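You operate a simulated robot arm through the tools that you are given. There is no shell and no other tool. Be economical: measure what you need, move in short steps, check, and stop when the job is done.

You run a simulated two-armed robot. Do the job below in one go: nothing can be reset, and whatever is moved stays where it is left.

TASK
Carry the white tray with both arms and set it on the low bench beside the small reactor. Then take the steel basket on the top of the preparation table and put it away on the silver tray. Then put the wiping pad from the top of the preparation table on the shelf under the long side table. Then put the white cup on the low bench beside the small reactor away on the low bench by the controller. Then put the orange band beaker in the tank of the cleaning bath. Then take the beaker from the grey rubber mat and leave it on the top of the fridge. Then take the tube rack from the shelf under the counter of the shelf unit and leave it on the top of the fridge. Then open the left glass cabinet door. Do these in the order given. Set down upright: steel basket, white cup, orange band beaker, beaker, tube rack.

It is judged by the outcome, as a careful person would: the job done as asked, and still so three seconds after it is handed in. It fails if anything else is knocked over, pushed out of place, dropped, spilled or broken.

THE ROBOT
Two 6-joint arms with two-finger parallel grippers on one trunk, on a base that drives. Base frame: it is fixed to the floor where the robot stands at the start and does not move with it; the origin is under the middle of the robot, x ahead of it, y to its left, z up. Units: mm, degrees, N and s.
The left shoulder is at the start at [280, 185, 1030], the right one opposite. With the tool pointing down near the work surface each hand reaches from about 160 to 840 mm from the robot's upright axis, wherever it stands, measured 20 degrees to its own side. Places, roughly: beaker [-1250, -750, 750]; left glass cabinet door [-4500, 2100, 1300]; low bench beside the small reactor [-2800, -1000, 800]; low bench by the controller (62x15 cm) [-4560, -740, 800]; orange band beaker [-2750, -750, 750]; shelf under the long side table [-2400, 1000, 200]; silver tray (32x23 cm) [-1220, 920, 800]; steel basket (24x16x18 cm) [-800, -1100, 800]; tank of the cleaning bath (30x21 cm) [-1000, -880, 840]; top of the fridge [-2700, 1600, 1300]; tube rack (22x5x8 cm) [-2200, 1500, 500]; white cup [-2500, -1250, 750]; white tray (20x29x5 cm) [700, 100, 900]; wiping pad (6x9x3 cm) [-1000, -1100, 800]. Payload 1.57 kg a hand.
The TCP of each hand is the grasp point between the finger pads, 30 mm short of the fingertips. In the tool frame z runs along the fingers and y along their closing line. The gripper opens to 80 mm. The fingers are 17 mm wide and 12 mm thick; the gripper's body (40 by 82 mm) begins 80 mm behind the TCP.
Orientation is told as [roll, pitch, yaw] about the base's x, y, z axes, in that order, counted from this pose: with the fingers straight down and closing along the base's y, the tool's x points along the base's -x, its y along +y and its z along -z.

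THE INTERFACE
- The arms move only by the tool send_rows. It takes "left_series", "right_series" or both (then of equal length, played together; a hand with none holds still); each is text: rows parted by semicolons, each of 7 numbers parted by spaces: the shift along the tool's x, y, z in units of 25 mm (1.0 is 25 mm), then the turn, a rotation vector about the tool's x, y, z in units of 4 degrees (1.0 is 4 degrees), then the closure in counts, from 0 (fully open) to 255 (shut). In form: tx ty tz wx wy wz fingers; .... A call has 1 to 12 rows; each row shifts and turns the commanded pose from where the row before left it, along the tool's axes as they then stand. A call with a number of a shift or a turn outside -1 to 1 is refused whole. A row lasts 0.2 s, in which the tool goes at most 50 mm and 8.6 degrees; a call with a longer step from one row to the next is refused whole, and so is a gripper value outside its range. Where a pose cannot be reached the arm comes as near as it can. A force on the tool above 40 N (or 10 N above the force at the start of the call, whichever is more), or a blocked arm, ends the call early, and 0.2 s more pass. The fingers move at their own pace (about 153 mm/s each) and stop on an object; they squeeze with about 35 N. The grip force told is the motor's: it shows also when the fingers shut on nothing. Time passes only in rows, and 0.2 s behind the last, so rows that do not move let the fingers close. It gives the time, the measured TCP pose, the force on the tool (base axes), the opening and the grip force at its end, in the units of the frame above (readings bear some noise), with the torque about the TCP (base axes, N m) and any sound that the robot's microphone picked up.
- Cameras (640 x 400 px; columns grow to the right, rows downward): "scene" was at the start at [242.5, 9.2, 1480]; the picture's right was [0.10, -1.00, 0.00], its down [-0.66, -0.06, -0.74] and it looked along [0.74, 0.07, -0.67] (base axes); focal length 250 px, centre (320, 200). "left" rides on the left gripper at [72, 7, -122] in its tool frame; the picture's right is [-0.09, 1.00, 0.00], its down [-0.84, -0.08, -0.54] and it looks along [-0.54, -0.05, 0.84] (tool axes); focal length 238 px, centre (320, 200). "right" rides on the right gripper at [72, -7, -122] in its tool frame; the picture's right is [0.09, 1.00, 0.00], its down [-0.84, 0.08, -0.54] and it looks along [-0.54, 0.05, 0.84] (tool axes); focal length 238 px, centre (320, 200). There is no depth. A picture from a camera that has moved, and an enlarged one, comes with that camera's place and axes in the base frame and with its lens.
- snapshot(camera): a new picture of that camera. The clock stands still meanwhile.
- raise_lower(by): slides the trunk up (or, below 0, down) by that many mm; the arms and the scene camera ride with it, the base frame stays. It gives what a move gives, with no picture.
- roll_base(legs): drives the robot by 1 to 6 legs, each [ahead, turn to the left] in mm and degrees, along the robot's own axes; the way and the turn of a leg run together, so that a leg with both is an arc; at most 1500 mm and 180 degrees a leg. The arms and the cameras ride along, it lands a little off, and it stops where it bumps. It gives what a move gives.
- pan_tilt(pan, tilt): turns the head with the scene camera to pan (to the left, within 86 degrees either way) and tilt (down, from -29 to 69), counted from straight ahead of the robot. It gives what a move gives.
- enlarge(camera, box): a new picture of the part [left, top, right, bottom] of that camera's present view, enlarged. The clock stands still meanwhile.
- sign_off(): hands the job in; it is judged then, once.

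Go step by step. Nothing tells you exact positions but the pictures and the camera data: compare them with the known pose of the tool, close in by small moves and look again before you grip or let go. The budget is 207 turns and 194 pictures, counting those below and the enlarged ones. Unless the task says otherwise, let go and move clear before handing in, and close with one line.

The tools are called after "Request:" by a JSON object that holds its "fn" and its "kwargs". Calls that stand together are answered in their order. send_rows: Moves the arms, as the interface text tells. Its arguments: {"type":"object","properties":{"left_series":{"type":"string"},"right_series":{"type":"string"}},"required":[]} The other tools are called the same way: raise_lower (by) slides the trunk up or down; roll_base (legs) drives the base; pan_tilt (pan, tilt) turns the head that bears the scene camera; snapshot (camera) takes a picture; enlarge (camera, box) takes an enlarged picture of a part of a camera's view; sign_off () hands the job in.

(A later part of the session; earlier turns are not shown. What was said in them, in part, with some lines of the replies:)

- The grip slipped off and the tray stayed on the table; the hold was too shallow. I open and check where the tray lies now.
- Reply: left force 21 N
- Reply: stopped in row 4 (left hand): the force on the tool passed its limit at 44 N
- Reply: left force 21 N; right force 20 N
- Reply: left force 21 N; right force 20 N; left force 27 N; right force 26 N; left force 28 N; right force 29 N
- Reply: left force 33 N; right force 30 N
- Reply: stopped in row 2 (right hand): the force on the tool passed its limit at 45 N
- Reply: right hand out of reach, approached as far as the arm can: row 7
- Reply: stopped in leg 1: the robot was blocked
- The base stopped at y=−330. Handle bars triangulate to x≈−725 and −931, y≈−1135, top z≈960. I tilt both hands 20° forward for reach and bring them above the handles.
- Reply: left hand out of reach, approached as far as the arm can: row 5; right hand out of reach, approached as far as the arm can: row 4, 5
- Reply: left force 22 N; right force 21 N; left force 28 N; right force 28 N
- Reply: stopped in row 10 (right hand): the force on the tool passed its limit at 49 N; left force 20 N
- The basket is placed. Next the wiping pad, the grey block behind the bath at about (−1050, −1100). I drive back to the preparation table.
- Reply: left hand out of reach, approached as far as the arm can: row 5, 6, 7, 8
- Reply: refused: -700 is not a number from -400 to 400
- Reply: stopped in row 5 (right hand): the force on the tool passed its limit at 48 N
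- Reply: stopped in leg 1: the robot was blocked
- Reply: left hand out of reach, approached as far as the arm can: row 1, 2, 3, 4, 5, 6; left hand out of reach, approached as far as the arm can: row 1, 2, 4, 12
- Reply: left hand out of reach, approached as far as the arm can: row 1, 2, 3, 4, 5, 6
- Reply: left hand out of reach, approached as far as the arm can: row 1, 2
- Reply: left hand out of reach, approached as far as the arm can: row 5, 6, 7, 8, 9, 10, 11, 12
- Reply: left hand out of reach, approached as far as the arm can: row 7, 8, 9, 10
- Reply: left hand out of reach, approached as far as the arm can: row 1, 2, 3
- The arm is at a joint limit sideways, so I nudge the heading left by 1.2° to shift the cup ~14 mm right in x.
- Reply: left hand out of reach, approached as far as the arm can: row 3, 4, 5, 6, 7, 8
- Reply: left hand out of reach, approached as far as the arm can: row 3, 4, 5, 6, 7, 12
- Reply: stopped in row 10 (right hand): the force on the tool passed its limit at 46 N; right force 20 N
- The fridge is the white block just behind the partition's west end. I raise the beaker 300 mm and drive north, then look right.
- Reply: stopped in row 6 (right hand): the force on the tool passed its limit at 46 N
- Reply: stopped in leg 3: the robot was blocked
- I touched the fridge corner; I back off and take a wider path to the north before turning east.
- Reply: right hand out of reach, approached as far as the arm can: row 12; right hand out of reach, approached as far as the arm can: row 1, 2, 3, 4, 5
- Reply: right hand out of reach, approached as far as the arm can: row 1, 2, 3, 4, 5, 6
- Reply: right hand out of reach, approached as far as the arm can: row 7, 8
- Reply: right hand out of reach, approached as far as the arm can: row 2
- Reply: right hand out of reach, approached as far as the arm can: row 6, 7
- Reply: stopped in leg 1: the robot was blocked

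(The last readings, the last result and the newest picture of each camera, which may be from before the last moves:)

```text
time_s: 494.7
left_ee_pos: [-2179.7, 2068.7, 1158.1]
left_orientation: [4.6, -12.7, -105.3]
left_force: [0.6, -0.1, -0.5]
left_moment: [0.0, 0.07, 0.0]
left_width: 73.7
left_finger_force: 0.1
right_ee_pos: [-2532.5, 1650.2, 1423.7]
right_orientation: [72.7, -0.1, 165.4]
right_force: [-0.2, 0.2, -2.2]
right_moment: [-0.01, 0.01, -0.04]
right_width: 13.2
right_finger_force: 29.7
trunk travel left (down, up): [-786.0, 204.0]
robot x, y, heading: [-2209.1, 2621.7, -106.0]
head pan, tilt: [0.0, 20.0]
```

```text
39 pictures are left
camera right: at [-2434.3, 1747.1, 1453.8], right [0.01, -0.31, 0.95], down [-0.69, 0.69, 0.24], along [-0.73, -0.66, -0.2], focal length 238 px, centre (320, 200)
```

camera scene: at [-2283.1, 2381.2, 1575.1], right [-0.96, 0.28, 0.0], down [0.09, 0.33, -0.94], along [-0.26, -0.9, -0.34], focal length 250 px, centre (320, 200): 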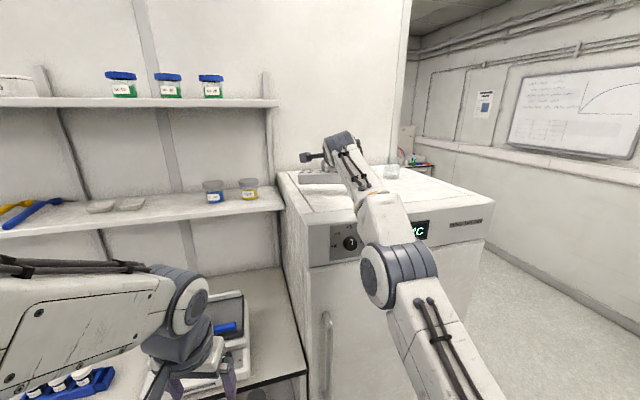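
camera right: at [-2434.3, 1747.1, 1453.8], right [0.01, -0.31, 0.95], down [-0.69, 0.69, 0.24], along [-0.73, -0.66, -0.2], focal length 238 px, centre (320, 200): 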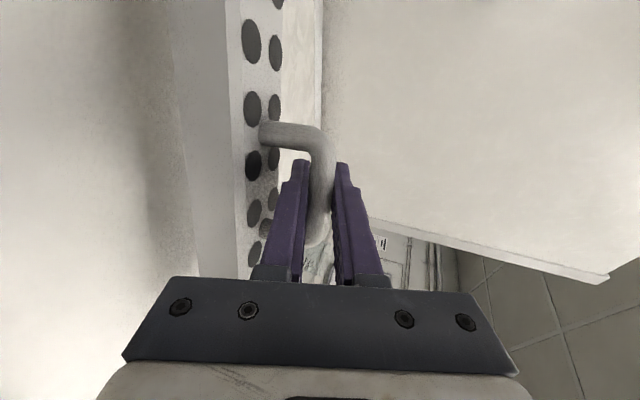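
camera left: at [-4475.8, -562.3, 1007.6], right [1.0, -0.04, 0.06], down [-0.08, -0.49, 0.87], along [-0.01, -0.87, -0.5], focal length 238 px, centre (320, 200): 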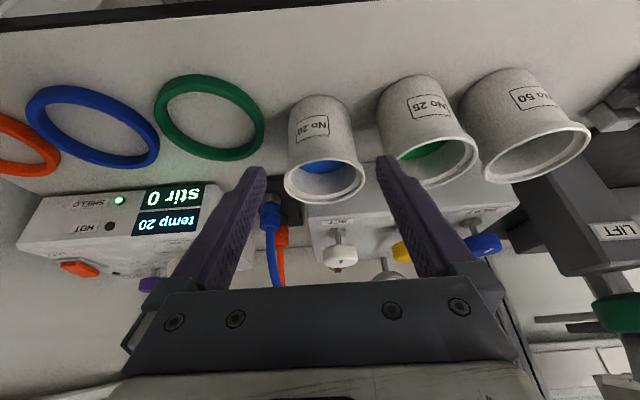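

Request:
{"fn": "raise_lower", "kwargs": {"by": -20}}

Request:
{"fn": "send_rows", "kwargs": {"right_series": "0 -0.115 0.036 0 0 0 255;0 -0.115 0.036 0 0 0 255;0 -0.115 0.036 0 0 0 255;0 -0.115 0.036 0 0 0 255;0 -0.115 0.036 0 0 0 255;0 -0.115 0.036 0 0 0 255;0 -0.115 0.036 0 0 0 255;0 -0.115 0.036 0 0 0 255;0 -0.115 0.036 0 0 0 255;0 -0.115 0.036 0 0 0 255"}}

Request:
{"fn": "enlarge", "kwargs": {"camera": "scene", "box": [260, 120, 420, 220]}}

```text
time_s: 495.4
left_ee_pos: [-2178.6, 2067.9, 1138.0]
left_orientation: [4.7, -12.8, -105.4]
left_force: [0.0, 0.5, 0.2]
left_moment: [-0.01, 0.0, 0.0]
left_width: 73.8
left_finger_force: 0.1
right_ee_pos: [-2532.2, 1649.1, 1403.8]
right_orientation: [72.6, 0.0, 165.4]
right_force: [-0.2, 1.0, -2.7]
right_moment: [0.0, 0.0, -0.01]
right_width: 13.4
right_finger_force: 30.5
trunk travel left (down, up): [-766.0, 224.0]
robot x, y, heading: [-2214.2, 2621.6, -106.0]
head pan, tilt: [0.0, 20.0]
```

```text
time_s: 497.6
left_ee_pos: [-2180.1, 2068.9, 1137.4]
left_orientation: [4.7, -12.9, -105.4]
left_force: [0.6, -0.1, -0.5]
left_moment: [-0.01, 0.0, 0.0]
left_width: 73.9
left_finger_force: 0.1
right_ee_pos: [-2531.6, 1652.0, 1388.9]
right_orientation: [74.7, 0.4, 165.6]
right_force: [-0.5, -1.4, 3.7]
right_moment: [-0.27, -0.59, -0.19]
right_width: 13.6
right_finger_force: 29.3
trunk travel left (down, up): [-766.0, 224.0]
robot x, y, heading: [-2211.3, 2623.0, -106.2]
head pan, tilt: [0.0, 20.0]
stopped in row 10 (right hand): the force on the tool passed its limit at 41 N (the readings are from after the stop); the commanded pose is now the measured one
```

```text
4.00 times, centred on (340, 170) of scene
camera zoom: at [-2283.3, 2381.2, 1554.4], right [-0.96, 0.28, 0.0], down [0.09, 0.33, -0.94], along [-0.26, -0.9, -0.34], focal length 1002 px, centre (240, 320)
```

zoom: 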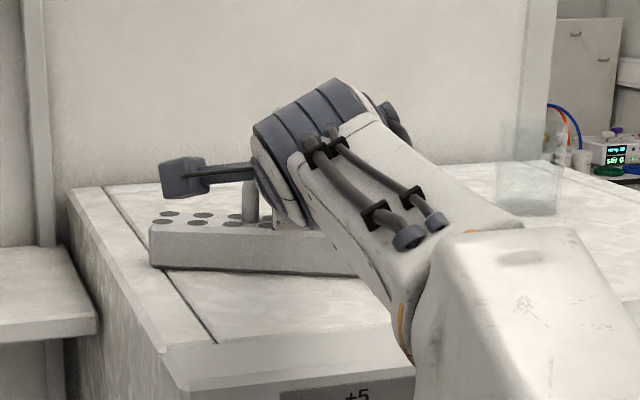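

The rack is down on the fridge top. I open slightly and withdraw along the tool axis.

Request:
{"fn": "send_rows", "kwargs": {"right_series": "0 0 0 0 0 0 220;0 0 0 0 0 0 195;0 0 0 0 0 0 192;0 0 -0.2 0 0 0 192;0 0 -0.4 0 0 0 192;0 0 -0.6 0 0 0 192;0 0 -0.7 0 0 0 192;0 0 -0.7 0 0 0 192"}}

Request:
{"fn": "snapshot", "kwargs": {"camera": "right"}}

```text
time_s: 499.4
left_ee_pos: [-2179.2, 2067.7, 1138.0]
left_orientation: [4.6, -12.8, -105.2]
left_force: [-0.1, -0.1, 0.6]
left_moment: [0.01, 0.0, -0.03]
left_width: 73.7
left_finger_force: 0.0
right_ee_pos: [-2516.6, 1713.2, 1403.9]
right_orientation: [74.3, 0.3, 165.7]
right_force: [-1.0, -0.2, -0.1]
right_moment: [0.01, 0.0, -0.01]
right_width: 20.0
right_finger_force: 0.1
trunk travel left (down, up): [-766.0, 224.0]
robot x, y, heading: [-2214.6, 2624.4, -106.0]
head pan, tilt: [0.0, 20.0]
```

```text
37 pictures are left
camera right: at [-2418.3, 1810.2, 1432.0], right [0.02, -0.28, 0.96], down [-0.69, 0.69, 0.22], along [-0.73, -0.66, -0.18], focal length 238 px, centre (320, 200)
```

right: 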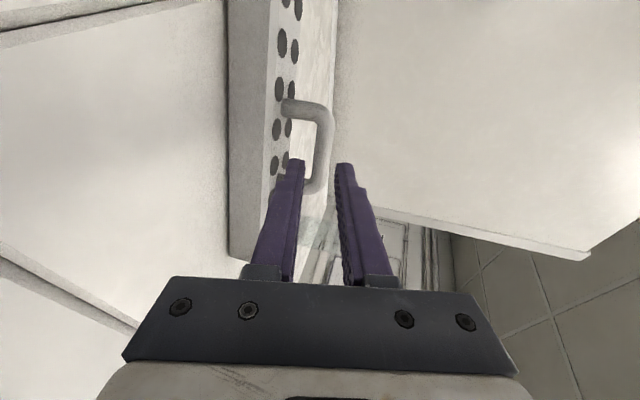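

The rack stands free. I raise, back away, roll the wrist upright again and head for the glass cabinet.

Request:
{"fn": "raise_lower", "kwargs": {"by": 150}}

Request:
{"fn": "roll_base", "kwargs": {"legs": [[-100, 0]]}}

Request:
{"fn": "send_rows", "kwargs": {"right_series": "0 0 -0.5 0 0 -1 120;0 0 -0.5 0 0 -1 60;0 0 -0.5 0 0 -1 0;0 0 -0.5 0 0 -1 0;0 0 -0.5 0 0 -1 0;0 0 -0.5 0 0 -1 0;0 0 -0.5 0 0 -1 0;0 0 -0.5 0 0 -1 0;0 0 -0.5 0 0 -1 0;0 0 -0.5 0 0 -1 0;0 0 -0.5 0 0 -1 0;0 0 -0.5 0 0 -1 0"}}

Request:
{"fn": "send_rows", "kwargs": {"right_series": "0 0 0 0 0 -1 0;0 0 0 0 0 -1 0;0 0 0 0 0 -1 0;0 0 0 0 0 -1 0;0 0 0 0 0 -1 0;0 0 0 0 0 -1 0;0 0 0 0 0 -1 0;0 0 0 0 0 -1 0;0 0 0 0 0 -1 0;0 0 0 0 0 -1 0;0 0 0 0 0 -0.5 0"}}

Request:
{"fn": "snapshot", "kwargs": {"camera": "scene"}}

```text
time_s: 501.2
left_ee_pos: [-2179.0, 2067.7, 1288.4]
left_orientation: [4.7, -12.7, -105.3]
left_force: [0.1, 0.6, -1.1]
left_moment: [-0.02, -0.03, -0.01]
left_width: 73.4
left_finger_force: 0.0
right_ee_pos: [-2516.7, 1711.7, 1554.9]
right_orientation: [74.2, 0.2, 165.6]
right_force: [-0.7, -0.6, 0.0]
right_moment: [0.02, 0.02, -0.01]
right_width: 19.7
right_finger_force: 0.0
trunk travel left (down, up): [-916.0, 74.0]
robot x, y, heading: [-2210.2, 2626.2, -105.9]
head pan, tilt: [0.0, 20.0]
```

```text
time_s: 502.3
left_ee_pos: [-2150.8, 2166.5, 1288.5]
left_orientation: [4.7, -12.7, -105.4]
left_force: [0.5, 0.5, 0.7]
left_moment: [0.03, -0.05, 0.01]
left_width: 73.7
left_finger_force: 0.0
right_ee_pos: [-2489.4, 1810.5, 1554.5]
right_orientation: [74.2, 0.2, 165.6]
right_force: [0.6, 0.0, -0.1]
right_moment: [-0.01, 0.01, -0.01]
right_width: 19.8
right_finger_force: 0.1
trunk travel left (down, up): [-916.0, 74.0]
robot x, y, heading: [-2180.1, 2722.5, -106.0]
head pan, tilt: [0.0, 20.0]
```

```text
time_s: 504.9
left_ee_pos: [-2151.0, 2167.6, 1288.1]
left_orientation: [4.6, -12.8, -105.4]
left_force: [0.1, 0.1, 0.4]
left_moment: [-0.02, 0.01, -0.02]
left_width: 74.0
left_finger_force: 0.0
right_ee_pos: [-2453.4, 1951.9, 1595.4]
right_orientation: [67.4, -45.5, -177.8]
right_force: [-1.0, -0.6, 0.0]
right_moment: [-0.01, -0.02, 0.03]
right_width: 80.3
right_finger_force: 0.0
trunk travel left (down, up): [-916.0, 74.0]
robot x, y, heading: [-2187.3, 2719.0, -105.9]
head pan, tilt: [0.0, 20.0]
```

```text
time_s: 507.3
left_ee_pos: [-2150.9, 2166.0, 1288.8]
left_orientation: [4.6, -12.8, -105.4]
left_force: [0.0, -0.1, -0.2]
left_moment: [0.04, 0.0, 0.02]
left_width: 73.8
left_finger_force: 0.0
right_ee_pos: [-2453.8, 1950.6, 1595.6]
right_orientation: [0.7, -74.3, -105.1]
right_force: [-0.3, -0.5, -0.1]
right_moment: [0.03, 0.01, -0.02]
right_width: 80.0
right_finger_force: 0.0
trunk travel left (down, up): [-916.0, 74.0]
robot x, y, heading: [-2185.9, 2724.2, -106.0]
head pan, tilt: [0.0, 20.0]
```

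```text
36 pictures are left
camera scene: at [-2255.1, 2479.4, 1705.1], right [-0.96, 0.28, 0.0], down [0.1, 0.33, -0.94], along [-0.26, -0.9, -0.34], focal length 250 px, centre (320, 200)
```

scene: 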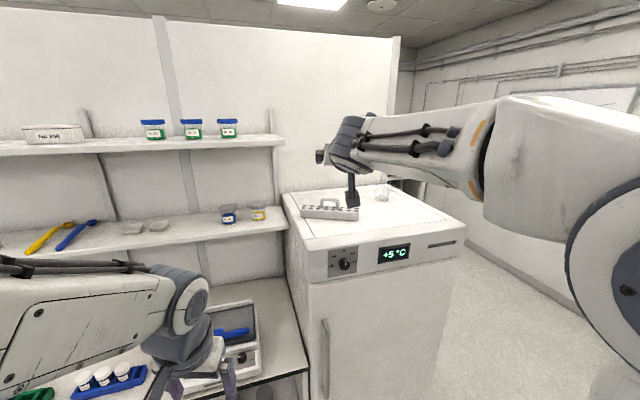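

Rack and beaker both stand on the fridge. I turn west and drive toward the cabinet.

Request:
{"fn": "roll_base", "kwargs": {"legs": [[0, -74], [1100, 0]]}}

Request:
{"fn": "pan_tilt", "kwargs": {"pan": 20, "tilt": 12}}

Request:
{"fn": "snapshot", "kwargs": {"camera": "scene"}}

```text
time_s: 516.2
left_ee_pos: [-3811.7, 2512.2, 1287.6]
left_orientation: [4.6, -12.8, -178.1]
left_force: [-0.1, -0.6, -0.7]
left_moment: [0.01, 0.02, 0.01]
left_width: 73.7
left_finger_force: 0.0
right_ee_pos: [-4108.7, 2736.3, 1596.1]
right_orientation: [0.9, -74.3, -178.0]
right_force: [-0.1, 0.4, 0.3]
right_moment: [-0.01, -0.03, 0.02]
right_width: 80.2
right_finger_force: 0.1
trunk travel left (down, up): [-916.0, 74.0]
robot x, y, heading: [-3291.1, 2710.3, -178.9]
head pan, tilt: [0.0, 20.0]
```

```text
time_s: 517.0
left_ee_pos: [-3812.7, 2511.8, 1287.4]
left_orientation: [4.6, -12.8, -178.1]
left_force: [-0.4, -0.1, 0.2]
left_moment: [-0.01, 0.01, 0.01]
left_width: 73.9
left_finger_force: 0.0
right_ee_pos: [-4109.2, 2735.9, 1595.4]
right_orientation: [0.9, -74.3, -178.1]
right_force: [-0.8, 0.2, 0.2]
right_moment: [-0.02, -0.01, -0.02]
right_width: 80.0
right_finger_force: 0.1
trunk travel left (down, up): [-916.0, 74.0]
robot x, y, heading: [-3292.5, 2701.9, -178.8]
head pan, tilt: [20.0, 12.0]
```

```text
35 pictures are left
camera scene: at [-3540.3, 2672.1, 1718.1], right [-0.36, 0.93, 0.0], down [0.19, 0.07, -0.98], along [-0.91, -0.35, -0.21], focal length 250 px, centre (320, 200)
```

scene: 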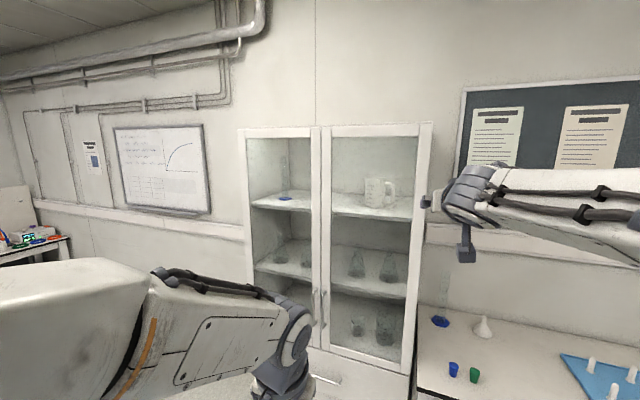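

The cabinet front is at x≈−4495, left door y≈1937–2318 with its handle near the middle. I zoom in on the handles.

Request:
{"fn": "enlarge", "kwargs": {"camera": "scene", "box": [270, 240, 390, 390]}}

```text
2.67 times, centred on (330, 315) of scene
camera zoom: at [-3540.3, 2672.1, 1718.1], right [-0.36, 0.93, 0.0], down [0.19, 0.07, -0.98], along [-0.91, -0.35, -0.21], focal length 668 px, centre (293, -107)
```

zoom: 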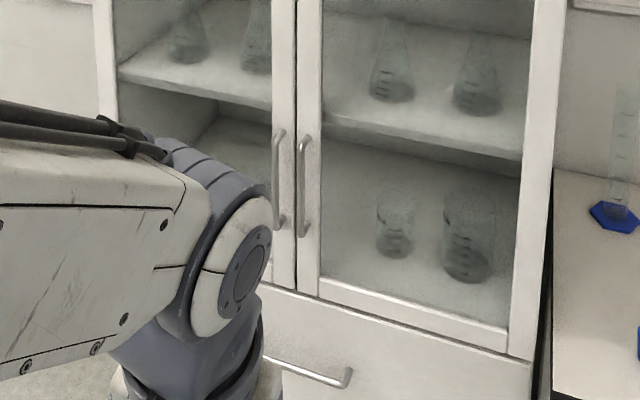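

Both doors have vertical bar handles; the left one is near y≈2293. I reposition to about (−3550, 2215), facing west, and lower the trunk.

Request:
{"fn": "roll_base", "kwargs": {"legs": [[0, 60], [545, 0], [0, -61]]}}

Request:
{"fn": "raise_lower", "kwargs": {"by": -400}}

Request:
{"fn": "raise_lower", "kwargs": {"by": -130}}

Request:
{"fn": "pan_tilt", "kwargs": {"pan": 0, "tilt": 12}}

Request:
{"fn": "snapshot", "kwargs": {"camera": "scene"}}

Request:
{"fn": "snapshot", "kwargs": {"camera": "right"}}

```text
time_s: 525.5
left_ee_pos: [-4081.0, 2042.7, 1287.5]
left_orientation: [4.6, -12.8, -179.6]
left_force: [0.0, 0.2, 0.7]
left_moment: [0.0, 0.04, 0.01]
left_width: 73.8
left_finger_force: 0.1
right_ee_pos: [-4370.8, 2275.1, 1595.0]
right_orientation: [0.9, -74.3, -179.5]
right_force: [-0.6, -0.4, 0.1]
right_moment: [-0.03, 0.01, 0.01]
right_width: 79.9
right_finger_force: 0.0
trunk travel left (down, up): [-916.0, 74.0]
robot x, y, heading: [-3555.8, 2224.2, 179.8]
head pan, tilt: [20.0, 12.0]
```

```text
time_s: 529.4
left_ee_pos: [-4081.2, 2044.1, 888.5]
left_orientation: [4.5, -12.9, -179.6]
left_force: [0.7, -0.6, -0.5]
left_moment: [0.01, -0.02, -0.02]
left_width: 74.0
left_finger_force: 0.1
right_ee_pos: [-4369.9, 2275.8, 1195.9]
right_orientation: [1.0, -74.3, -179.5]
right_force: [-0.8, -0.1, -0.3]
right_moment: [-0.03, 0.01, 0.01]
right_width: 80.0
right_finger_force: 0.1
trunk travel left (down, up): [-516.0, 474.0]
robot x, y, heading: [-3551.4, 2227.3, 179.5]
head pan, tilt: [20.0, 12.0]
```

```text
time_s: 531.0
left_ee_pos: [-4080.9, 2044.4, 757.5]
left_orientation: [4.7, -12.9, -179.7]
left_force: [0.6, -0.1, -0.5]
left_moment: [0.01, -0.01, -0.02]
left_width: 73.8
left_finger_force: 0.2
right_ee_pos: [-4369.3, 2275.5, 1064.4]
right_orientation: [0.9, -74.3, -179.5]
right_force: [-0.4, 0.6, 0.0]
right_moment: [0.01, 0.01, 0.0]
right_width: 80.0
right_finger_force: 0.1
trunk travel left (down, up): [-386.0, 604.0]
robot x, y, heading: [-3552.7, 2223.3, 179.8]
head pan, tilt: [20.0, 12.0]
```

```text
time_s: 531.8
left_ee_pos: [-4079.8, 2043.1, 758.5]
left_orientation: [4.6, -13.0, -179.6]
left_force: [-0.2, 0.9, 0.3]
left_moment: [0.0, -0.02, 0.0]
left_width: 73.7
left_finger_force: 0.1
right_ee_pos: [-4370.1, 2276.2, 1065.7]
right_orientation: [0.9, -74.3, -179.5]
right_force: [0.0, -0.3, 0.1]
right_moment: [-0.01, 0.0, 0.02]
right_width: 80.0
right_finger_force: 0.2
trunk travel left (down, up): [-386.0, 604.0]
robot x, y, heading: [-3551.5, 2227.2, 179.9]
head pan, tilt: [0.0, 12.0]
```

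```text
33 pictures are left
camera scene: at [-3809.3, 2228.8, 1188.1], right [0.01, 1.0, 0.0], down [0.21, 0.0, -0.98], along [-0.98, 0.01, -0.21], focal length 250 px, centre (320, 200)
```

scene: 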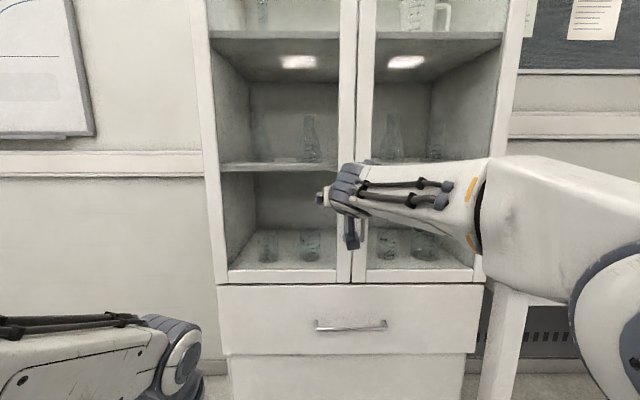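

```text
32 pictures are left
camera right: at [-4234.7, 2285.8, 1029.6], right [0.05, -1.0, -0.08], down [0.3, -0.07, 0.95], along [-0.95, -0.07, 0.29], focal length 238 px, centre (320, 200)
```

right: 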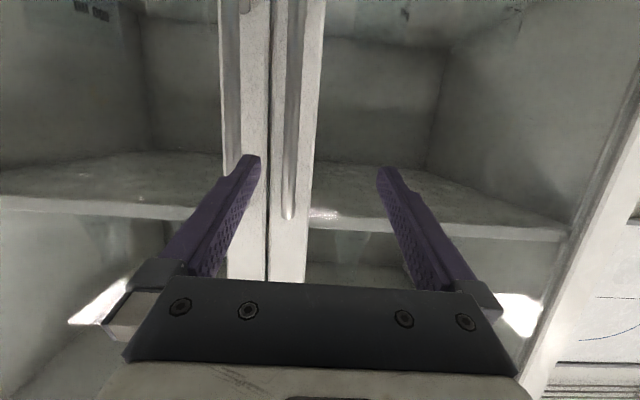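

The left door's handle bar is at y≈2299, z up to ≈1114. I align y, set a 44 mm opening and advance partway.

Request:
{"fn": "send_rows", "kwargs": {"right_series": "0 -0.46 0 0 0 0 115;0 -0.46 0 0 0 0 115;0 0 0.5 0 0 0 115;0 0 0.5 0 0 0 115;0 0 0.5 0 0 0 115"}}

Request:
{"fn": "snapshot", "kwargs": {"camera": "right"}}

```text
time_s: 533.0
left_ee_pos: [-4080.5, 2043.4, 758.1]
left_orientation: [4.7, -12.9, -179.6]
left_force: [0.6, 0.0, 0.4]
left_moment: [-0.01, 0.01, 0.03]
left_width: 74.0
left_finger_force: 0.2
right_ee_pos: [-4408.6, 2297.3, 1055.3]
right_orientation: [0.9, -74.4, -179.6]
right_force: [0.1, 0.7, -0.4]
right_moment: [-0.01, -0.02, 0.02]
right_width: 43.6
right_finger_force: 0.1
trunk travel left (down, up): [-386.0, 604.0]
robot x, y, heading: [-3555.0, 2225.3, 179.5]
head pan, tilt: [0.0, 12.0]
```

```text
31 pictures are left
camera right: at [-4272.4, 2307.6, 1019.8], right [0.05, -1.0, -0.08], down [0.3, -0.07, 0.95], along [-0.95, -0.07, 0.29], focal length 238 px, centre (320, 200)
```

right: 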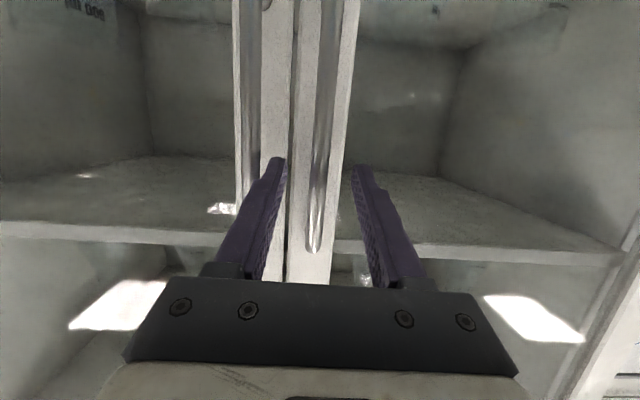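

The bar runs centrally between the fingers. I advance 18 mm more, then close.

Request:
{"fn": "send_rows", "kwargs": {"right_series": "0 0 0.24 0 0 0 115;0 0 0.24 0 0 0 115;0 0 0.24 0 0 0 115;0 0 0 0 0 0 180;0 0 0 0 0 0 255;0 0 0 0 0 0 255;0 0 0 0 0 0 255"}}

Request:
{"fn": "snapshot", "kwargs": {"camera": "right"}}

```text
time_s: 534.6
left_ee_pos: [-4079.7, 2044.0, 757.7]
left_orientation: [4.7, -12.9, -179.6]
left_force: [-0.4, 0.3, 1.4]
left_moment: [0.03, -0.01, -0.01]
left_width: 73.8
left_finger_force: 0.0
right_ee_pos: [-4424.1, 2298.4, 1052.3]
right_orientation: [0.9, -74.4, -179.4]
right_force: [1.1, 5.1, 0.5]
right_moment: [0.19, 0.05, -0.04]
right_width: 11.9
right_finger_force: 29.3
trunk travel left (down, up): [-386.0, 604.0]
robot x, y, heading: [-3556.0, 2226.9, 179.4]
head pan, tilt: [0.0, 12.0]
```

```text
30 pictures are left
camera right: at [-4288.9, 2307.9, 1014.8], right [0.05, -1.0, -0.08], down [0.3, -0.07, 0.95], along [-0.95, -0.07, 0.29], focal length 238 px, centre (320, 200)
```

right: 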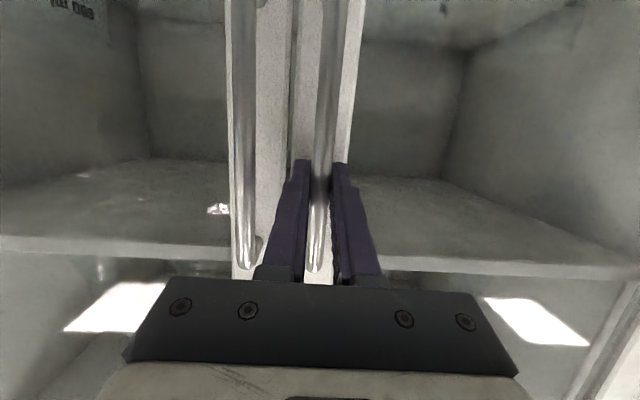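

The handle is gripped. I start pulling along the door's arc with the arm (≈60 mm back, 17 mm left).

Request:
{"fn": "send_rows", "kwargs": {"right_series": "0.07 0.03 -0.24 0 0.1 0 255;0.13 0.08 -0.48 0 0.2 0 255;0.13 0.12 -0.48 0 0.2 0 255;0.13 0.15 -0.48 0 0.2 0 255;0.13 0.18 -0.48 0 0.2 0 255;0.1 0.15 -0.3 0 0.1 0 255"}}

Request:
{"fn": "snapshot", "kwargs": {"camera": "right"}}

```text
time_s: 536.0
left_ee_pos: [-4079.2, 2044.3, 758.1]
left_orientation: [4.7, -12.8, -179.6]
left_force: [-0.3, 0.2, -0.3]
left_moment: [0.0, 0.02, 0.0]
left_width: 74.0
left_finger_force: 0.0
right_ee_pos: [-4359.7, 2285.6, 1051.9]
right_orientation: [0.6, -70.1, -179.7]
right_force: [6.3, 23.5, -8.8]
right_moment: [0.09, 0.69, -0.21]
right_width: 11.7
right_finger_force: 29.4
trunk travel left (down, up): [-386.0, 604.0]
robot x, y, heading: [-3555.1, 2225.3, 179.5]
head pan, tilt: [0.0, 12.0]
```

```text
29 pictures are left
camera right: at [-4222.3, 2294.1, 1025.8], right [0.05, -1.0, -0.08], down [0.23, -0.07, 0.97], along [-0.97, -0.07, 0.22], focal length 238 px, centre (320, 200)
```

right: 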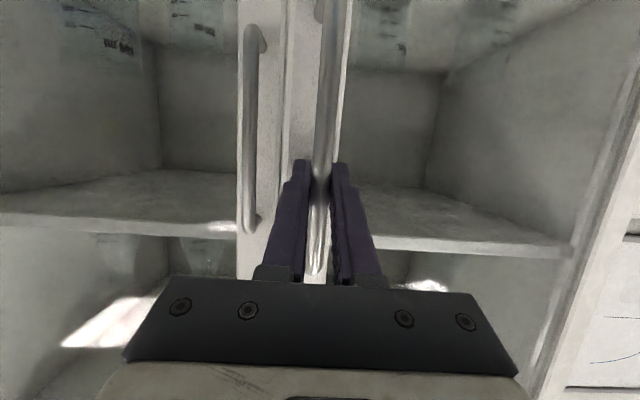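

The door is opening. I continue the arc, a little less sideways.

Request:
{"fn": "send_rows", "kwargs": {"right_series": "0.16 0.06 -0.45 0 0.2 0 255;0.16 0.12 -0.45 0 0.2 0 255;0.17 0.16 -0.45 0 0.2 0 255;0.17 0.18 -0.45 0 0.2 0 255;0.18 0.2 -0.44 0 0.2 0 255;0.18 0.22 -0.42 0 0.2 0 255"}}

Request:
{"fn": "send_rows", "kwargs": {"right_series": "0.18 0.24 -0.4 0 0.2 0 255;0.18 0.27 -0.4 0 0.2 0 255;0.18 0.3 -0.38 0 0.2 0 255;0.18 0.32 -0.36 0 0.2 0 255"}}

Request:
{"fn": "snapshot", "kwargs": {"camera": "scene"}}

```text
time_s: 537.4
left_ee_pos: [-4079.8, 2042.7, 757.0]
left_orientation: [4.6, -12.9, -179.5]
left_force: [-0.9, 0.3, -0.1]
left_moment: [0.01, 0.02, 0.0]
left_width: 74.0
left_finger_force: 0.1
right_ee_pos: [-4288.9, 2255.7, 1053.2]
right_orientation: [0.9, -65.7, -179.0]
right_force: [-10.4, -19.2, -9.9]
right_moment: [0.33, 0.67, 0.12]
right_width: 12.0
right_finger_force: 29.3
trunk travel left (down, up): [-386.0, 604.0]
robot x, y, heading: [-3553.9, 2227.5, 179.7]
head pan, tilt: [0.0, 12.0]
```

```text
time_s: 538.4
left_ee_pos: [-4080.1, 2042.9, 756.8]
left_orientation: [4.7, -12.8, -179.5]
left_force: [-0.2, 0.4, 0.4]
left_moment: [0.0, 0.0, 0.04]
left_width: 73.8
left_finger_force: 0.1
right_ee_pos: [-4245.5, 2230.9, 1054.4]
right_orientation: [0.9, -62.6, -179.0]
right_force: [-18.4, -24.4, -2.1]
right_moment: [0.31, 0.61, 0.04]
right_width: 12.1
right_finger_force: 29.0
trunk travel left (down, up): [-386.0, 604.0]
robot x, y, heading: [-3553.6, 2223.3, 179.3]
head pan, tilt: [0.0, 12.0]
```

```text
28 pictures are left
camera scene: at [-3810.2, 2227.7, 1188.0], right [0.01, 1.0, 0.0], down [0.21, 0.0, -0.98], along [-0.98, 0.01, -0.21], focal length 250 px, centre (320, 200)
```

scene: 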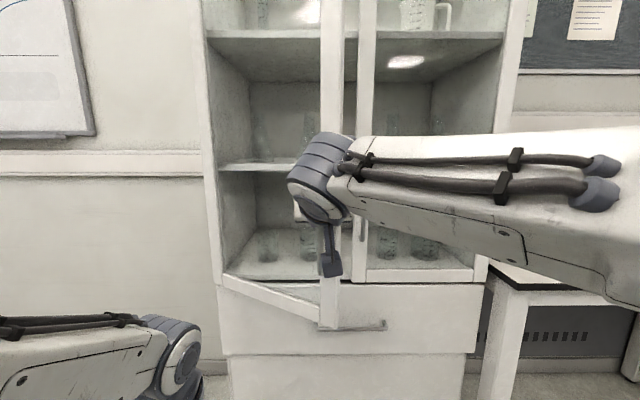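

The door is about 30° open. I continue along the arc while turning the gripper with the door.

Request:
{"fn": "send_rows", "kwargs": {"right_series": "0.2 0.4 -0.39 0.66 0 0.35 255;0.2 0.42 -0.39 0.66 0 0.35 255;0.205 0.416 -0.396 0.66 0 0.35 255;0.198 0.418 -0.382 0.66 0 0.35 255;0.19 0.42 -0.37 0.66 0 0.35 255;0.195 0.425 -0.376 0.66 0 0.35 255;0.2 0.43 -0.385 0.66 0 0.35 255;0.195 0.437 -0.377 0.66 0 0.35 255;0.2 0.44 -0.388 0.66 0 0.35 255"}}

Request:
{"fn": "snapshot", "kwargs": {"camera": "scene"}}

```text
time_s: 539.6
left_ee_pos: [-4080.5, 2044.3, 757.9]
left_orientation: [4.7, -12.9, -179.6]
left_force: [-0.3, 0.3, 0.3]
left_moment: [0.01, -0.01, -0.01]
left_width: 73.8
left_finger_force: 0.0
right_ee_pos: [-4195.5, 2185.2, 1055.2]
right_orientation: [0.2, -62.1, 166.1]
right_force: [7.7, 7.6, 2.9]
right_moment: [0.05, -0.36, 0.01]
right_width: 11.8
right_finger_force: 29.6
trunk travel left (down, up): [-386.0, 604.0]
robot x, y, heading: [-3555.1, 2225.9, 179.3]
head pan, tilt: [0.0, 12.0]
stopped in row 5 (right hand): the force on the tool passed its limit at 44 N (the readings are from after the stop); the commanded pose is now the measured one
```

```text
27 pictures are left
camera scene: at [-3808.7, 2230.0, 1188.4], right [0.01, 1.0, 0.0], down [0.21, 0.0, -0.98], along [-0.98, 0.01, -0.21], focal length 250 px, centre (320, 200)
```

scene: 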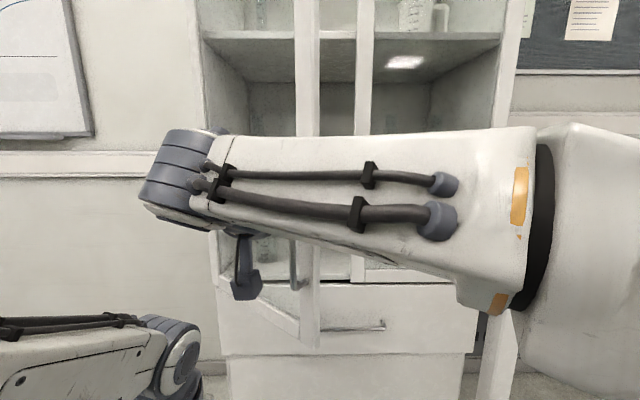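

The door is ~44° open. I continue in small tangential steps and move the left arm aside.

Request:
{"fn": "send_rows", "kwargs": {"left_series": "0 0.9 0 0 0 0 20;0 0.9 0 0 0 0 20;0 0.9 0 0 0 0 20;0 0.9 0 0 0 0 20;0 0.9 0 0 0 0 20;0 0.9 0 0 0 0 20", "right_series": "0.18 0.28 -0.34 0 0 0 255;0.178 0.296 -0.336 0 0 0 255;0.17 0.308 -0.322 0 0 0 255;0.166 0.32 -0.315 0 0 0 255;0.16 0.332 -0.304 0 0 0 255;0.155 0.344 -0.294 0 0 0 255"}}

Request:
{"fn": "snapshot", "kwargs": {"camera": "right"}}

```text
time_s: 541.0
left_ee_pos: [-4075.0, 1910.5, 768.9]
left_orientation: [4.7, -12.9, -179.8]
left_force: [0.4, 0.4, 0.0]
left_moment: [0.0, -0.01, 0.03]
left_width: 73.9
left_finger_force: 0.1
right_ee_pos: [-4152.3, 2127.1, 1055.7]
right_orientation: [0.1, -62.0, 166.1]
right_force: [31.6, 20.1, 0.1]
right_moment: [-0.01, -0.38, -0.14]
right_width: 11.7
right_finger_force: 29.3
trunk travel left (down, up): [-386.0, 604.0]
robot x, y, heading: [-3554.2, 2226.9, 179.4]
head pan, tilt: [0.0, 12.0]
```

```text
26 pictures are left
camera right: at [-4014.9, 2099.4, 1048.9], right [-0.2, -0.98, -0.08], down [0.06, -0.09, 0.99], along [-0.98, 0.19, 0.08], focal length 238 px, centre (320, 200)
```

right: 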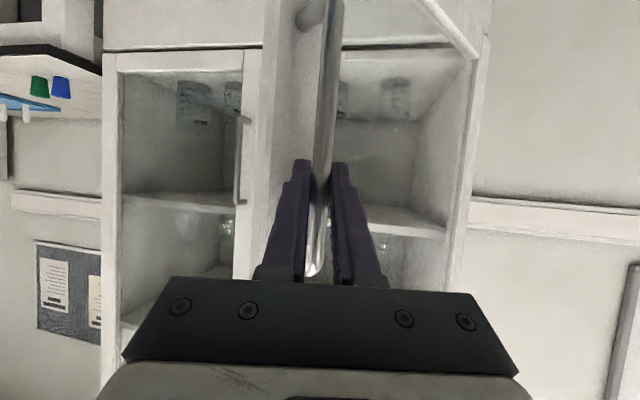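

About 56° open. I continue to about 70°.

Request:
{"fn": "send_rows", "kwargs": {"right_series": "0.155 0.348 -0.294 0 0 0 255;0.149 0.36 -0.282 0 0 0 255;0.142 0.368 -0.269 0 0 0 255;0.137 0.376 -0.26 0 0 0 255;0.129 0.39 -0.244 0 0 0 255;0.122 0.396 -0.232 0 0 0 255"}}

Request:
{"fn": "pan_tilt", "kwargs": {"pan": 10, "tilt": 20}}

Request:
{"fn": "snapshot", "kwargs": {"camera": "scene"}}

```text
time_s: 542.4
left_ee_pos: [-4075.4, 1910.6, 768.7]
left_orientation: [4.6, -12.9, -179.5]
left_force: [-0.5, -0.2, 0.8]
left_moment: [-0.02, 0.0, 0.02]
left_width: 74.0
left_finger_force: 0.0
right_ee_pos: [-4123.4, 2062.6, 1054.1]
right_orientation: [0.3, -62.1, 166.0]
right_force: [35.7, 14.3, 4.5]
right_moment: [0.1, 0.07, -0.15]
right_width: 12.0
right_finger_force: 29.1
trunk travel left (down, up): [-386.0, 604.0]
robot x, y, heading: [-3554.5, 2228.7, 179.6]
head pan, tilt: [0.0, 12.0]
```

```text
time_s: 543.1
left_ee_pos: [-4074.7, 1911.3, 769.5]
left_orientation: [4.7, -12.8, -179.5]
left_force: [-0.2, 1.1, 0.5]
left_moment: [0.01, 0.0, -0.04]
left_width: 73.6
left_finger_force: 0.1
right_ee_pos: [-4122.6, 2063.4, 1055.2]
right_orientation: [0.3, -62.1, 166.0]
right_force: [35.9, 13.7, 5.8]
right_moment: [0.06, 0.29, 0.04]
right_width: 12.0
right_finger_force: 29.2
trunk travel left (down, up): [-386.0, 604.0]
robot x, y, heading: [-3557.1, 2223.7, 179.5]
head pan, tilt: [10.0, 20.0]
```

```text
25 pictures are left
camera scene: at [-3806.0, 2214.2, 1175.6], right [-0.16, 0.99, 0.0], down [0.34, 0.06, -0.94], along [-0.93, -0.15, -0.34], focal length 250 px, centre (320, 200)
```

scene: 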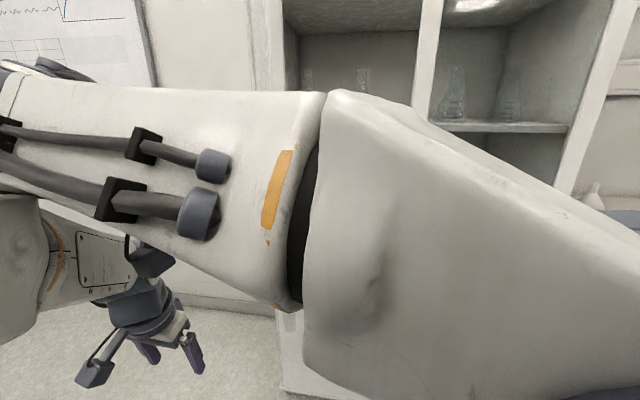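

The door is about 68° open. I open the fingers and withdraw along the tool axis.

Request:
{"fn": "send_rows", "kwargs": {"right_series": "0 0 0 0 0 0 215;0 0 0 0 0 0 185;0 0 0 0 0 0 170;0 0 -0.3 0 0 0 165;0 0 -0.6 0 0 0 165;0 0 -0.8 0 0 0 165;0 0 -0.9 0 0 0 165;0 0 -0.9 0 0 0 165"}}

Request:
{"fn": "snapshot", "kwargs": {"camera": "right"}}

```text
time_s: 544.3
left_ee_pos: [-4076.2, 1909.9, 769.2]
left_orientation: [4.8, -13.0, -179.5]
left_force: [-0.3, -0.6, -0.1]
left_moment: [-0.03, -0.01, -0.04]
left_width: 74.0
left_finger_force: 0.1
right_ee_pos: [-4114.2, 2061.6, 1061.6]
right_orientation: [-1.7, -62.6, 167.1]
right_force: [-0.3, 6.0, -0.4]
right_moment: [0.0, 0.04, 0.86]
right_width: 28.5
right_finger_force: 0.1
trunk travel left (down, up): [-386.0, 604.0]
robot x, y, heading: [-3558.4, 2228.6, 179.6]
head pan, tilt: [10.0, 20.0]
stopped in row 5 (right hand): the force on the tool passed its limit at 68 N (the readings are from after the stop); the commanded pose is now the measured one
```

```text
24 pictures are left
camera right: at [-3977.2, 2033.2, 1054.1], right [-0.21, -0.97, -0.1], down [0.07, -0.11, 0.99], along [-0.98, 0.2, 0.09], focal length 238 px, centre (320, 200)
```

right: 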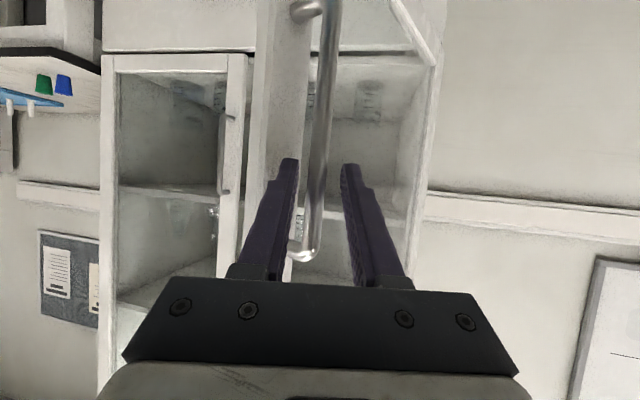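

Something resisted; the bar is still centred between the fingers. I retreat more gently, level.

Request:
{"fn": "send_rows", "kwargs": {"right_series": "0.1 0 -0.2 0 0 0 165;0.1 0 -0.2 0 0 0 165;0.15 0 -0.3 0 0 0 165;0.15 0 -0.3 0 0 0 165;0.2 0 -0.4 0 0 0 165;0.2 0 -0.4 0 0 0 165"}}

Request:
{"fn": "snapshot", "kwargs": {"camera": "right"}}

```text
time_s: 544.8
left_ee_pos: [-4076.1, 1908.7, 770.0]
left_orientation: [4.9, -13.3, -179.4]
left_force: [0.1, -0.7, -0.2]
left_moment: [0.0, -0.03, -0.02]
left_width: 73.7
left_finger_force: 0.1
right_ee_pos: [-4113.2, 2063.7, 1063.7]
right_orientation: [-1.8, -62.9, 166.4]
right_force: [-0.6, 6.3, -0.1]
right_moment: [0.06, 0.17, 0.83]
right_width: 28.3
right_finger_force: 0.0
trunk travel left (down, up): [-386.0, 604.0]
robot x, y, heading: [-3555.4, 2227.2, 179.6]
head pan, tilt: [10.0, 20.0]
stopped in row 2 (right hand): the force on the tool passed its limit at 46 N (the readings are from after the stop); the commanded pose is now the measured one
```

```text
23 pictures are left
camera right: at [-3975.4, 2034.3, 1055.1], right [-0.22, -0.97, -0.1], down [0.07, -0.11, 0.99], along [-0.97, 0.21, 0.1], focal length 238 px, centre (320, 200)
```

right: 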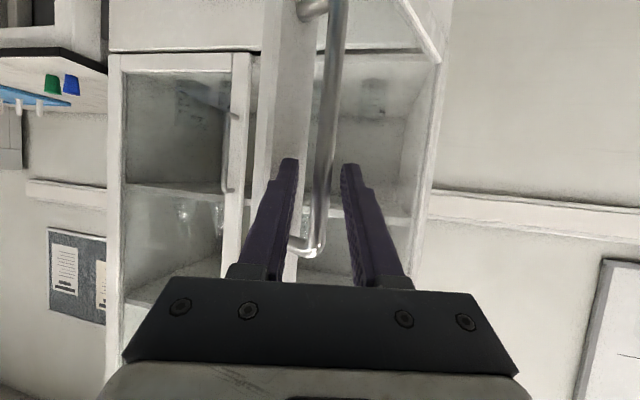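

The right arm touches my own left arm when folding, so I withdraw with the base instead: back 65 mm with a slight left turn.

Request:
{"fn": "roll_base", "kwargs": {"legs": [[-65, 1.5]]}}

Request:
{"fn": "snapshot", "kwargs": {"camera": "right"}}

```text
time_s: 545.8
left_ee_pos: [-4001.2, 1896.0, 770.2]
left_orientation: [4.9, -13.3, -177.8]
left_force: [0.5, -0.1, -0.5]
left_moment: [-0.01, 0.0, -0.02]
left_width: 73.7
left_finger_force: 0.1
right_ee_pos: [-4042.6, 2050.3, 1063.5]
right_orientation: [-1.6, -62.9, 167.9]
right_force: [-4.5, 8.8, -0.8]
right_moment: [0.03, 0.08, 1.18]
right_width: 28.3
right_finger_force: 0.2
trunk travel left (down, up): [-386.0, 604.0]
robot x, y, heading: [-3485.9, 2225.9, -178.5]
head pan, tilt: [10.0, 20.0]
```

```text
22 pictures are left
camera right: at [-3904.6, 2023.0, 1055.2], right [-0.19, -0.98, -0.09], down [0.08, -0.11, 0.99], along [-0.98, 0.18, 0.1], focal length 238 px, centre (320, 200)
```

right: 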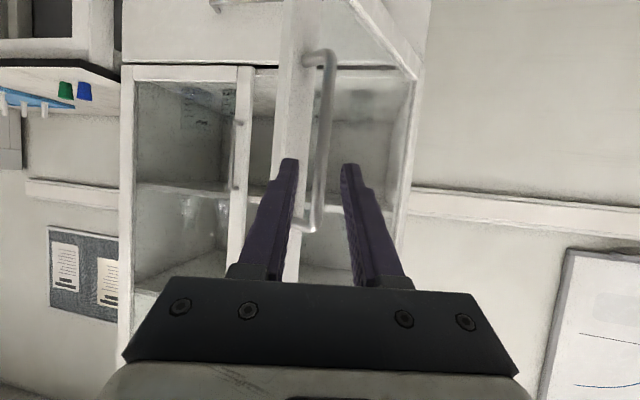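

The fingers are clear of the handle. I back off 300 mm and check the door.

Request:
{"fn": "roll_base", "kwargs": {"legs": [[-300, 0]]}}

Request:
{"fn": "send_rows", "kwargs": {"right_series": "0 -0.5 -0.2 0 0 0 165;0 -1 -0.4 0 0 0 165;0 -1 -0.4 0 0 0 165;0 -1 -0.4 0 0 0 165;0 -1 -0.4 0 0 0 165;0 -1 -0.4 0 0 0 165;0 -1 -0.4 0 0 0 165;0 -1 -0.4 0 0 0 165;0 -1 -0.4 0 0 0 165"}}

Request:
{"fn": "snapshot", "kwargs": {"camera": "scene"}}

```text
time_s: 547.8
left_ee_pos: [-3699.9, 1903.2, 770.0]
left_orientation: [4.9, -13.3, -178.1]
left_force: [0.6, -0.2, -0.3]
left_moment: [0.01, 0.01, 0.0]
left_width: 73.8
left_finger_force: 0.0
right_ee_pos: [-3739.1, 2057.9, 1064.1]
right_orientation: [-1.6, -62.9, 167.5]
right_force: [-4.1, 3.1, 0.0]
right_moment: [-0.01, -0.06, 0.41]
right_width: 28.2
right_finger_force: 0.1
trunk travel left (down, up): [-386.0, 604.0]
robot x, y, heading: [-3184.0, 2231.9, -179.1]
head pan, tilt: [10.0, 20.0]
```

```text
time_s: 549.8
left_ee_pos: [-3699.0, 1902.3, 770.6]
left_orientation: [4.8, -13.2, -178.3]
left_force: [-0.2, 0.1, -0.5]
left_moment: [0.0, 0.02, -0.02]
left_width: 73.5
left_finger_force: 0.0
right_ee_pos: [-3655.3, 2243.6, 1086.3]
right_orientation: [-12.9, -64.6, 167.7]
right_force: [-0.2, -0.2, -1.3]
right_moment: [0.0, 0.02, 0.05]
right_width: 28.3
right_finger_force: 0.1
right hand out of reach, approached as far as the arm can: row 9
trunk travel left (down, up): [-386.0, 604.0]
robot x, y, heading: [-3187.7, 2230.7, -179.4]
head pan, tilt: [10.0, 20.0]
stopped in row 9 (right hand): the arm was blocked; the commanded pose is now the measured one
```

```text
21 pictures are left
camera scene: at [-3439.8, 2226.3, 1182.1], right [-0.05, 1.0, 0.0], down [0.27, 0.01, -0.96], along [-0.96, -0.04, -0.27], focal length 250 px, centre (320, 200)
```

scene: 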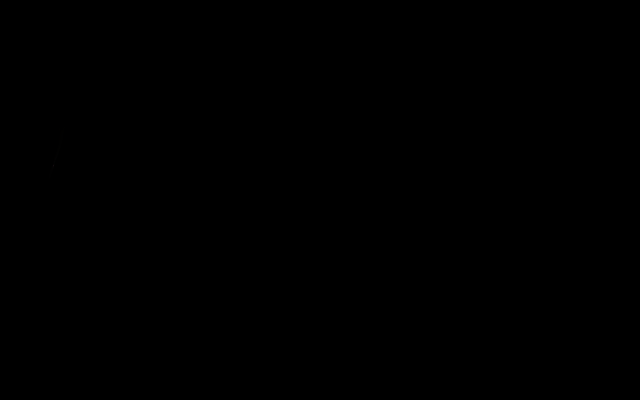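

My right arm is folded against the head camera; I extend it forward again and look.

Request:
{"fn": "send_rows", "kwargs": {"right_series": "0 0.5 0.5 0 0 0 165;0 0 1 0 0 0 165;0 -0.3 1 0 0 0 165;0 -0.5 1 0 0 0 165;0 -0.5 1 0 0 0 165;0 -0.5 1 0 0 0 165;0 -0.5 1 0 0 0 165;0 -0.5 1 0 0 0 165"}}

Request:
{"fn": "snapshot", "kwargs": {"camera": "scene"}}

```text
time_s: 551.6
left_ee_pos: [-3698.8, 1903.9, 769.9]
left_orientation: [4.9, -13.2, -178.1]
left_force: [0.1, 0.3, 0.6]
left_moment: [0.02, -0.02, 0.0]
left_width: 73.8
left_finger_force: 0.1
right_ee_pos: [-3802.7, 2334.2, 1015.7]
right_orientation: [-12.6, -64.4, 167.8]
right_force: [-0.4, -0.3, 0.1]
right_moment: [0.0, -0.01, -0.02]
right_width: 28.2
right_finger_force: 0.0
right hand out of reach, approached as far as the arm can: row 5, 6, 7, 8
trunk travel left (down, up): [-386.0, 604.0]
robot x, y, heading: [-3186.7, 2227.9, -179.4]
head pan, tilt: [10.0, 20.0]
```

```text
20 pictures are left
camera scene: at [-3437.9, 2213.2, 1175.1], right [-0.19, 0.98, 0.0], down [0.34, 0.06, -0.94], along [-0.92, -0.18, -0.34], focal length 250 px, centre (320, 200)
```

scene: 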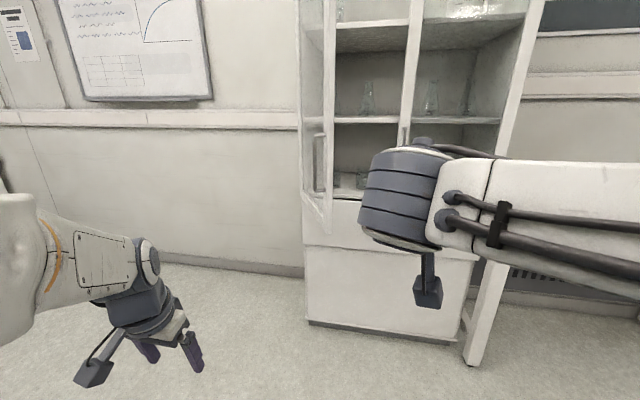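

The door is open about 68°. To open it more fully, I move the right hand to the inner side of the door and push it further by turning the base left.

Request:
{"fn": "roll_base", "kwargs": {"legs": [[340, 0]]}}

Request:
{"fn": "roll_base", "kwargs": {"legs": [[0, 22]]}}

Request:
{"fn": "snapshot", "kwargs": {"camera": "scene"}}

Request:
{"fn": "snapshot", "kwargs": {"camera": "right"}}

```text
time_s: 553.8
left_ee_pos: [-4042.6, 1902.1, 770.7]
left_orientation: [4.8, -13.2, -178.5]
left_force: [-0.4, 0.3, 0.3]
left_moment: [0.0, 0.03, 0.05]
left_width: 73.9
left_finger_force: 0.0
right_ee_pos: [-4142.8, 2333.6, 1017.0]
right_orientation: [-12.6, -64.4, 167.5]
right_force: [0.0, 0.0, -0.2]
right_moment: [0.0, 0.01, 0.01]
right_width: 28.4
right_finger_force: 0.1
trunk travel left (down, up): [-386.0, 604.0]
robot x, y, heading: [-3530.3, 2228.3, -179.6]
head pan, tilt: [10.0, 20.0]
```

```text
time_s: 555.4
left_ee_pos: [-3880.6, 1731.7, 769.8]
left_orientation: [5.0, -13.3, -156.3]
left_force: [-0.3, -0.4, -0.6]
left_moment: [0.01, -0.02, -0.05]
left_width: 73.8
left_finger_force: 0.1
right_ee_pos: [-4138.4, 2092.2, 1014.2]
right_orientation: [-12.5, -64.3, -170.3]
right_force: [-0.1, 0.3, -0.2]
right_moment: [-0.03, 0.01, -0.01]
right_width: 28.5
right_finger_force: 0.1
trunk travel left (down, up): [-386.0, 604.0]
robot x, y, heading: [-3525.1, 2230.4, -157.5]
head pan, tilt: [10.0, 20.0]
```

```text
19 pictures are left
camera scene: at [-3753.8, 2116.9, 1175.1], right [-0.54, 0.84, 0.0], down [0.29, 0.18, -0.94], along [-0.79, -0.51, -0.34], focal length 250 px, centre (320, 200)
```

scene: 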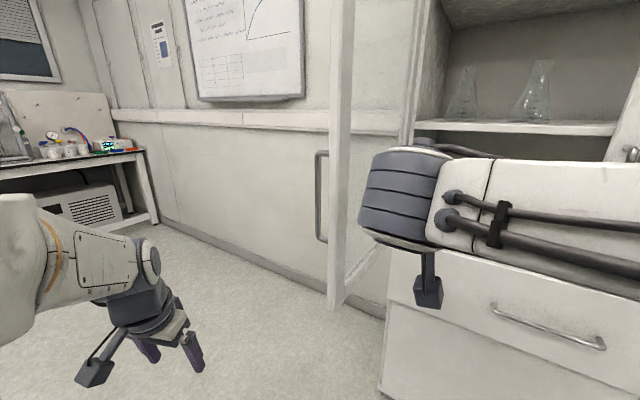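

```text
18 pictures are left
camera right: at [-3998.5, 2096.4, 1002.9], right [0.01, -0.98, -0.18], down [0.13, -0.17, 0.98], along [-0.99, -0.03, 0.13], focal length 238 px, centre (320, 200)
```

right: 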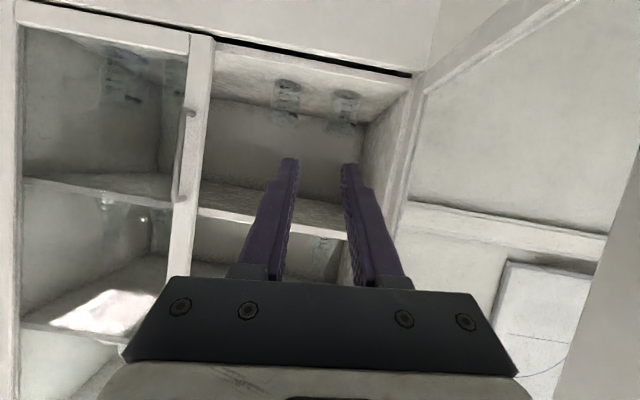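

Request:
{"fn": "roll_base", "kwargs": {"legs": [[0, 8]]}}

Request:
{"fn": "snapshot", "kwargs": {"camera": "right"}}

Request:
{"fn": "snapshot", "kwargs": {"camera": "scene"}}

```text
time_s: 556.4
left_ee_pos: [-3810.0, 1687.9, 769.3]
left_orientation: [4.9, -13.2, -148.4]
left_force: [0.1, 0.1, -0.1]
left_moment: [0.01, 0.01, -0.01]
left_width: 73.9
left_finger_force: 0.0
right_ee_pos: [-4114.5, 2009.8, 1016.8]
right_orientation: [-12.6, -64.3, -162.5]
right_force: [0.6, -0.1, -0.3]
right_moment: [0.0, 0.0, -0.04]
right_width: 28.0
right_finger_force: 0.2
trunk travel left (down, up): [-386.0, 604.0]
robot x, y, heading: [-3526.7, 2227.9, -149.0]
head pan, tilt: [10.0, 20.0]
```

```text
17 pictures are left
camera right: at [-3975.7, 2032.7, 1002.9], right [0.14, -0.97, -0.18], down [0.15, -0.15, 0.98], along [-0.98, -0.17, 0.13], focal length 238 px, centre (320, 200)
```

right: 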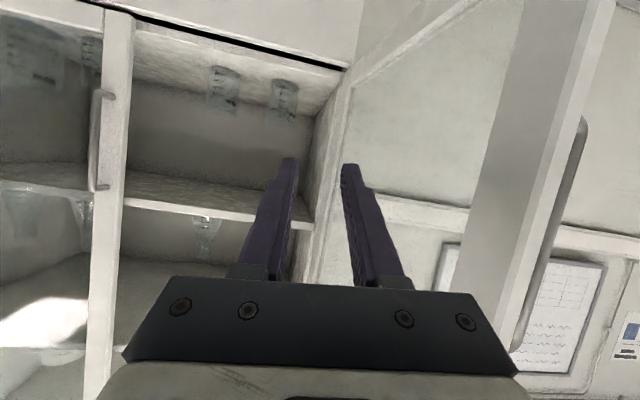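

```text
16 pictures are left
camera scene: at [-3736.1, 2086.7, 1175.1], right [-0.65, 0.76, 0.0], down [0.26, 0.22, -0.94], along [-0.71, -0.61, -0.34], focal length 250 px, centre (320, 200)
```

scene: 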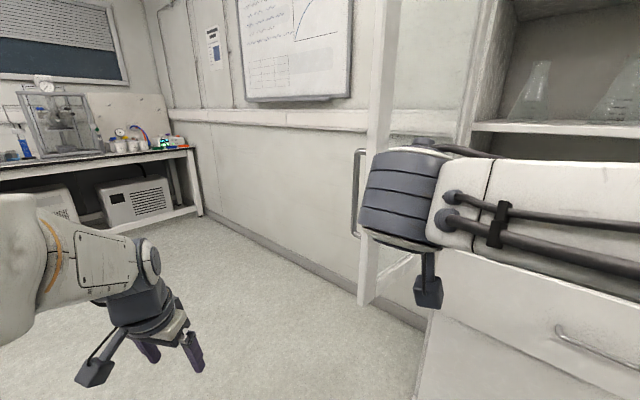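

The door now stands at about 90° or a bit more. I back away and take a final look.

Request:
{"fn": "roll_base", "kwargs": {"legs": [[-300, 0]]}}

Request:
{"fn": "snapshot", "kwargs": {"camera": "scene"}}

```text
time_s: 558.5
left_ee_pos: [-3544.6, 1843.7, 770.4]
left_orientation: [4.9, -13.1, -148.2]
left_force: [-0.3, -0.1, 0.1]
left_moment: [0.0, 0.02, -0.06]
left_width: 73.9
left_finger_force: 0.0
right_ee_pos: [-3850.8, 2163.1, 1015.2]
right_orientation: [-12.5, -64.4, -162.3]
right_force: [-0.1, 0.4, -0.2]
right_moment: [-0.02, 0.01, -0.02]
right_width: 28.3
right_finger_force: 0.0
trunk travel left (down, up): [-386.0, 604.0]
robot x, y, heading: [-3262.3, 2385.6, -149.3]
head pan, tilt: [10.0, 20.0]
```

```text
15 pictures are left
camera scene: at [-3472.9, 2242.5, 1175.1], right [-0.65, 0.76, 0.0], down [0.26, 0.22, -0.94], along [-0.71, -0.61, -0.34], focal length 250 px, centre (320, 200)
```

scene: 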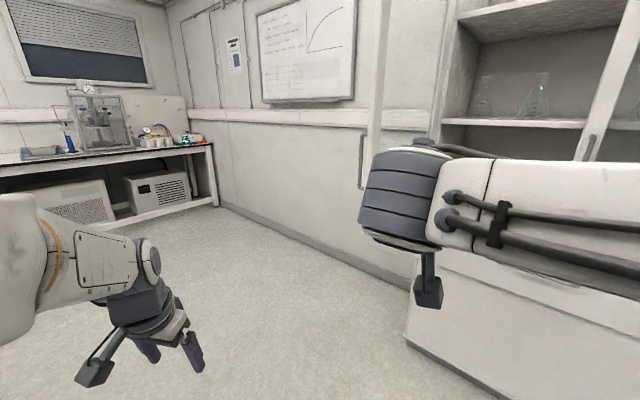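

The door stands wide open and both hands are clear of it, so I hand the job in.

Request:
{"fn": "sign_off", "kwargs": {}}

```text
The job is handed in.
```

All eight steps are done in the order given, and the job is handed in. The base bumped the fridge, the two benches and something unseen behind it, but no items were seen to move. I did not look at the first benches again at the end.
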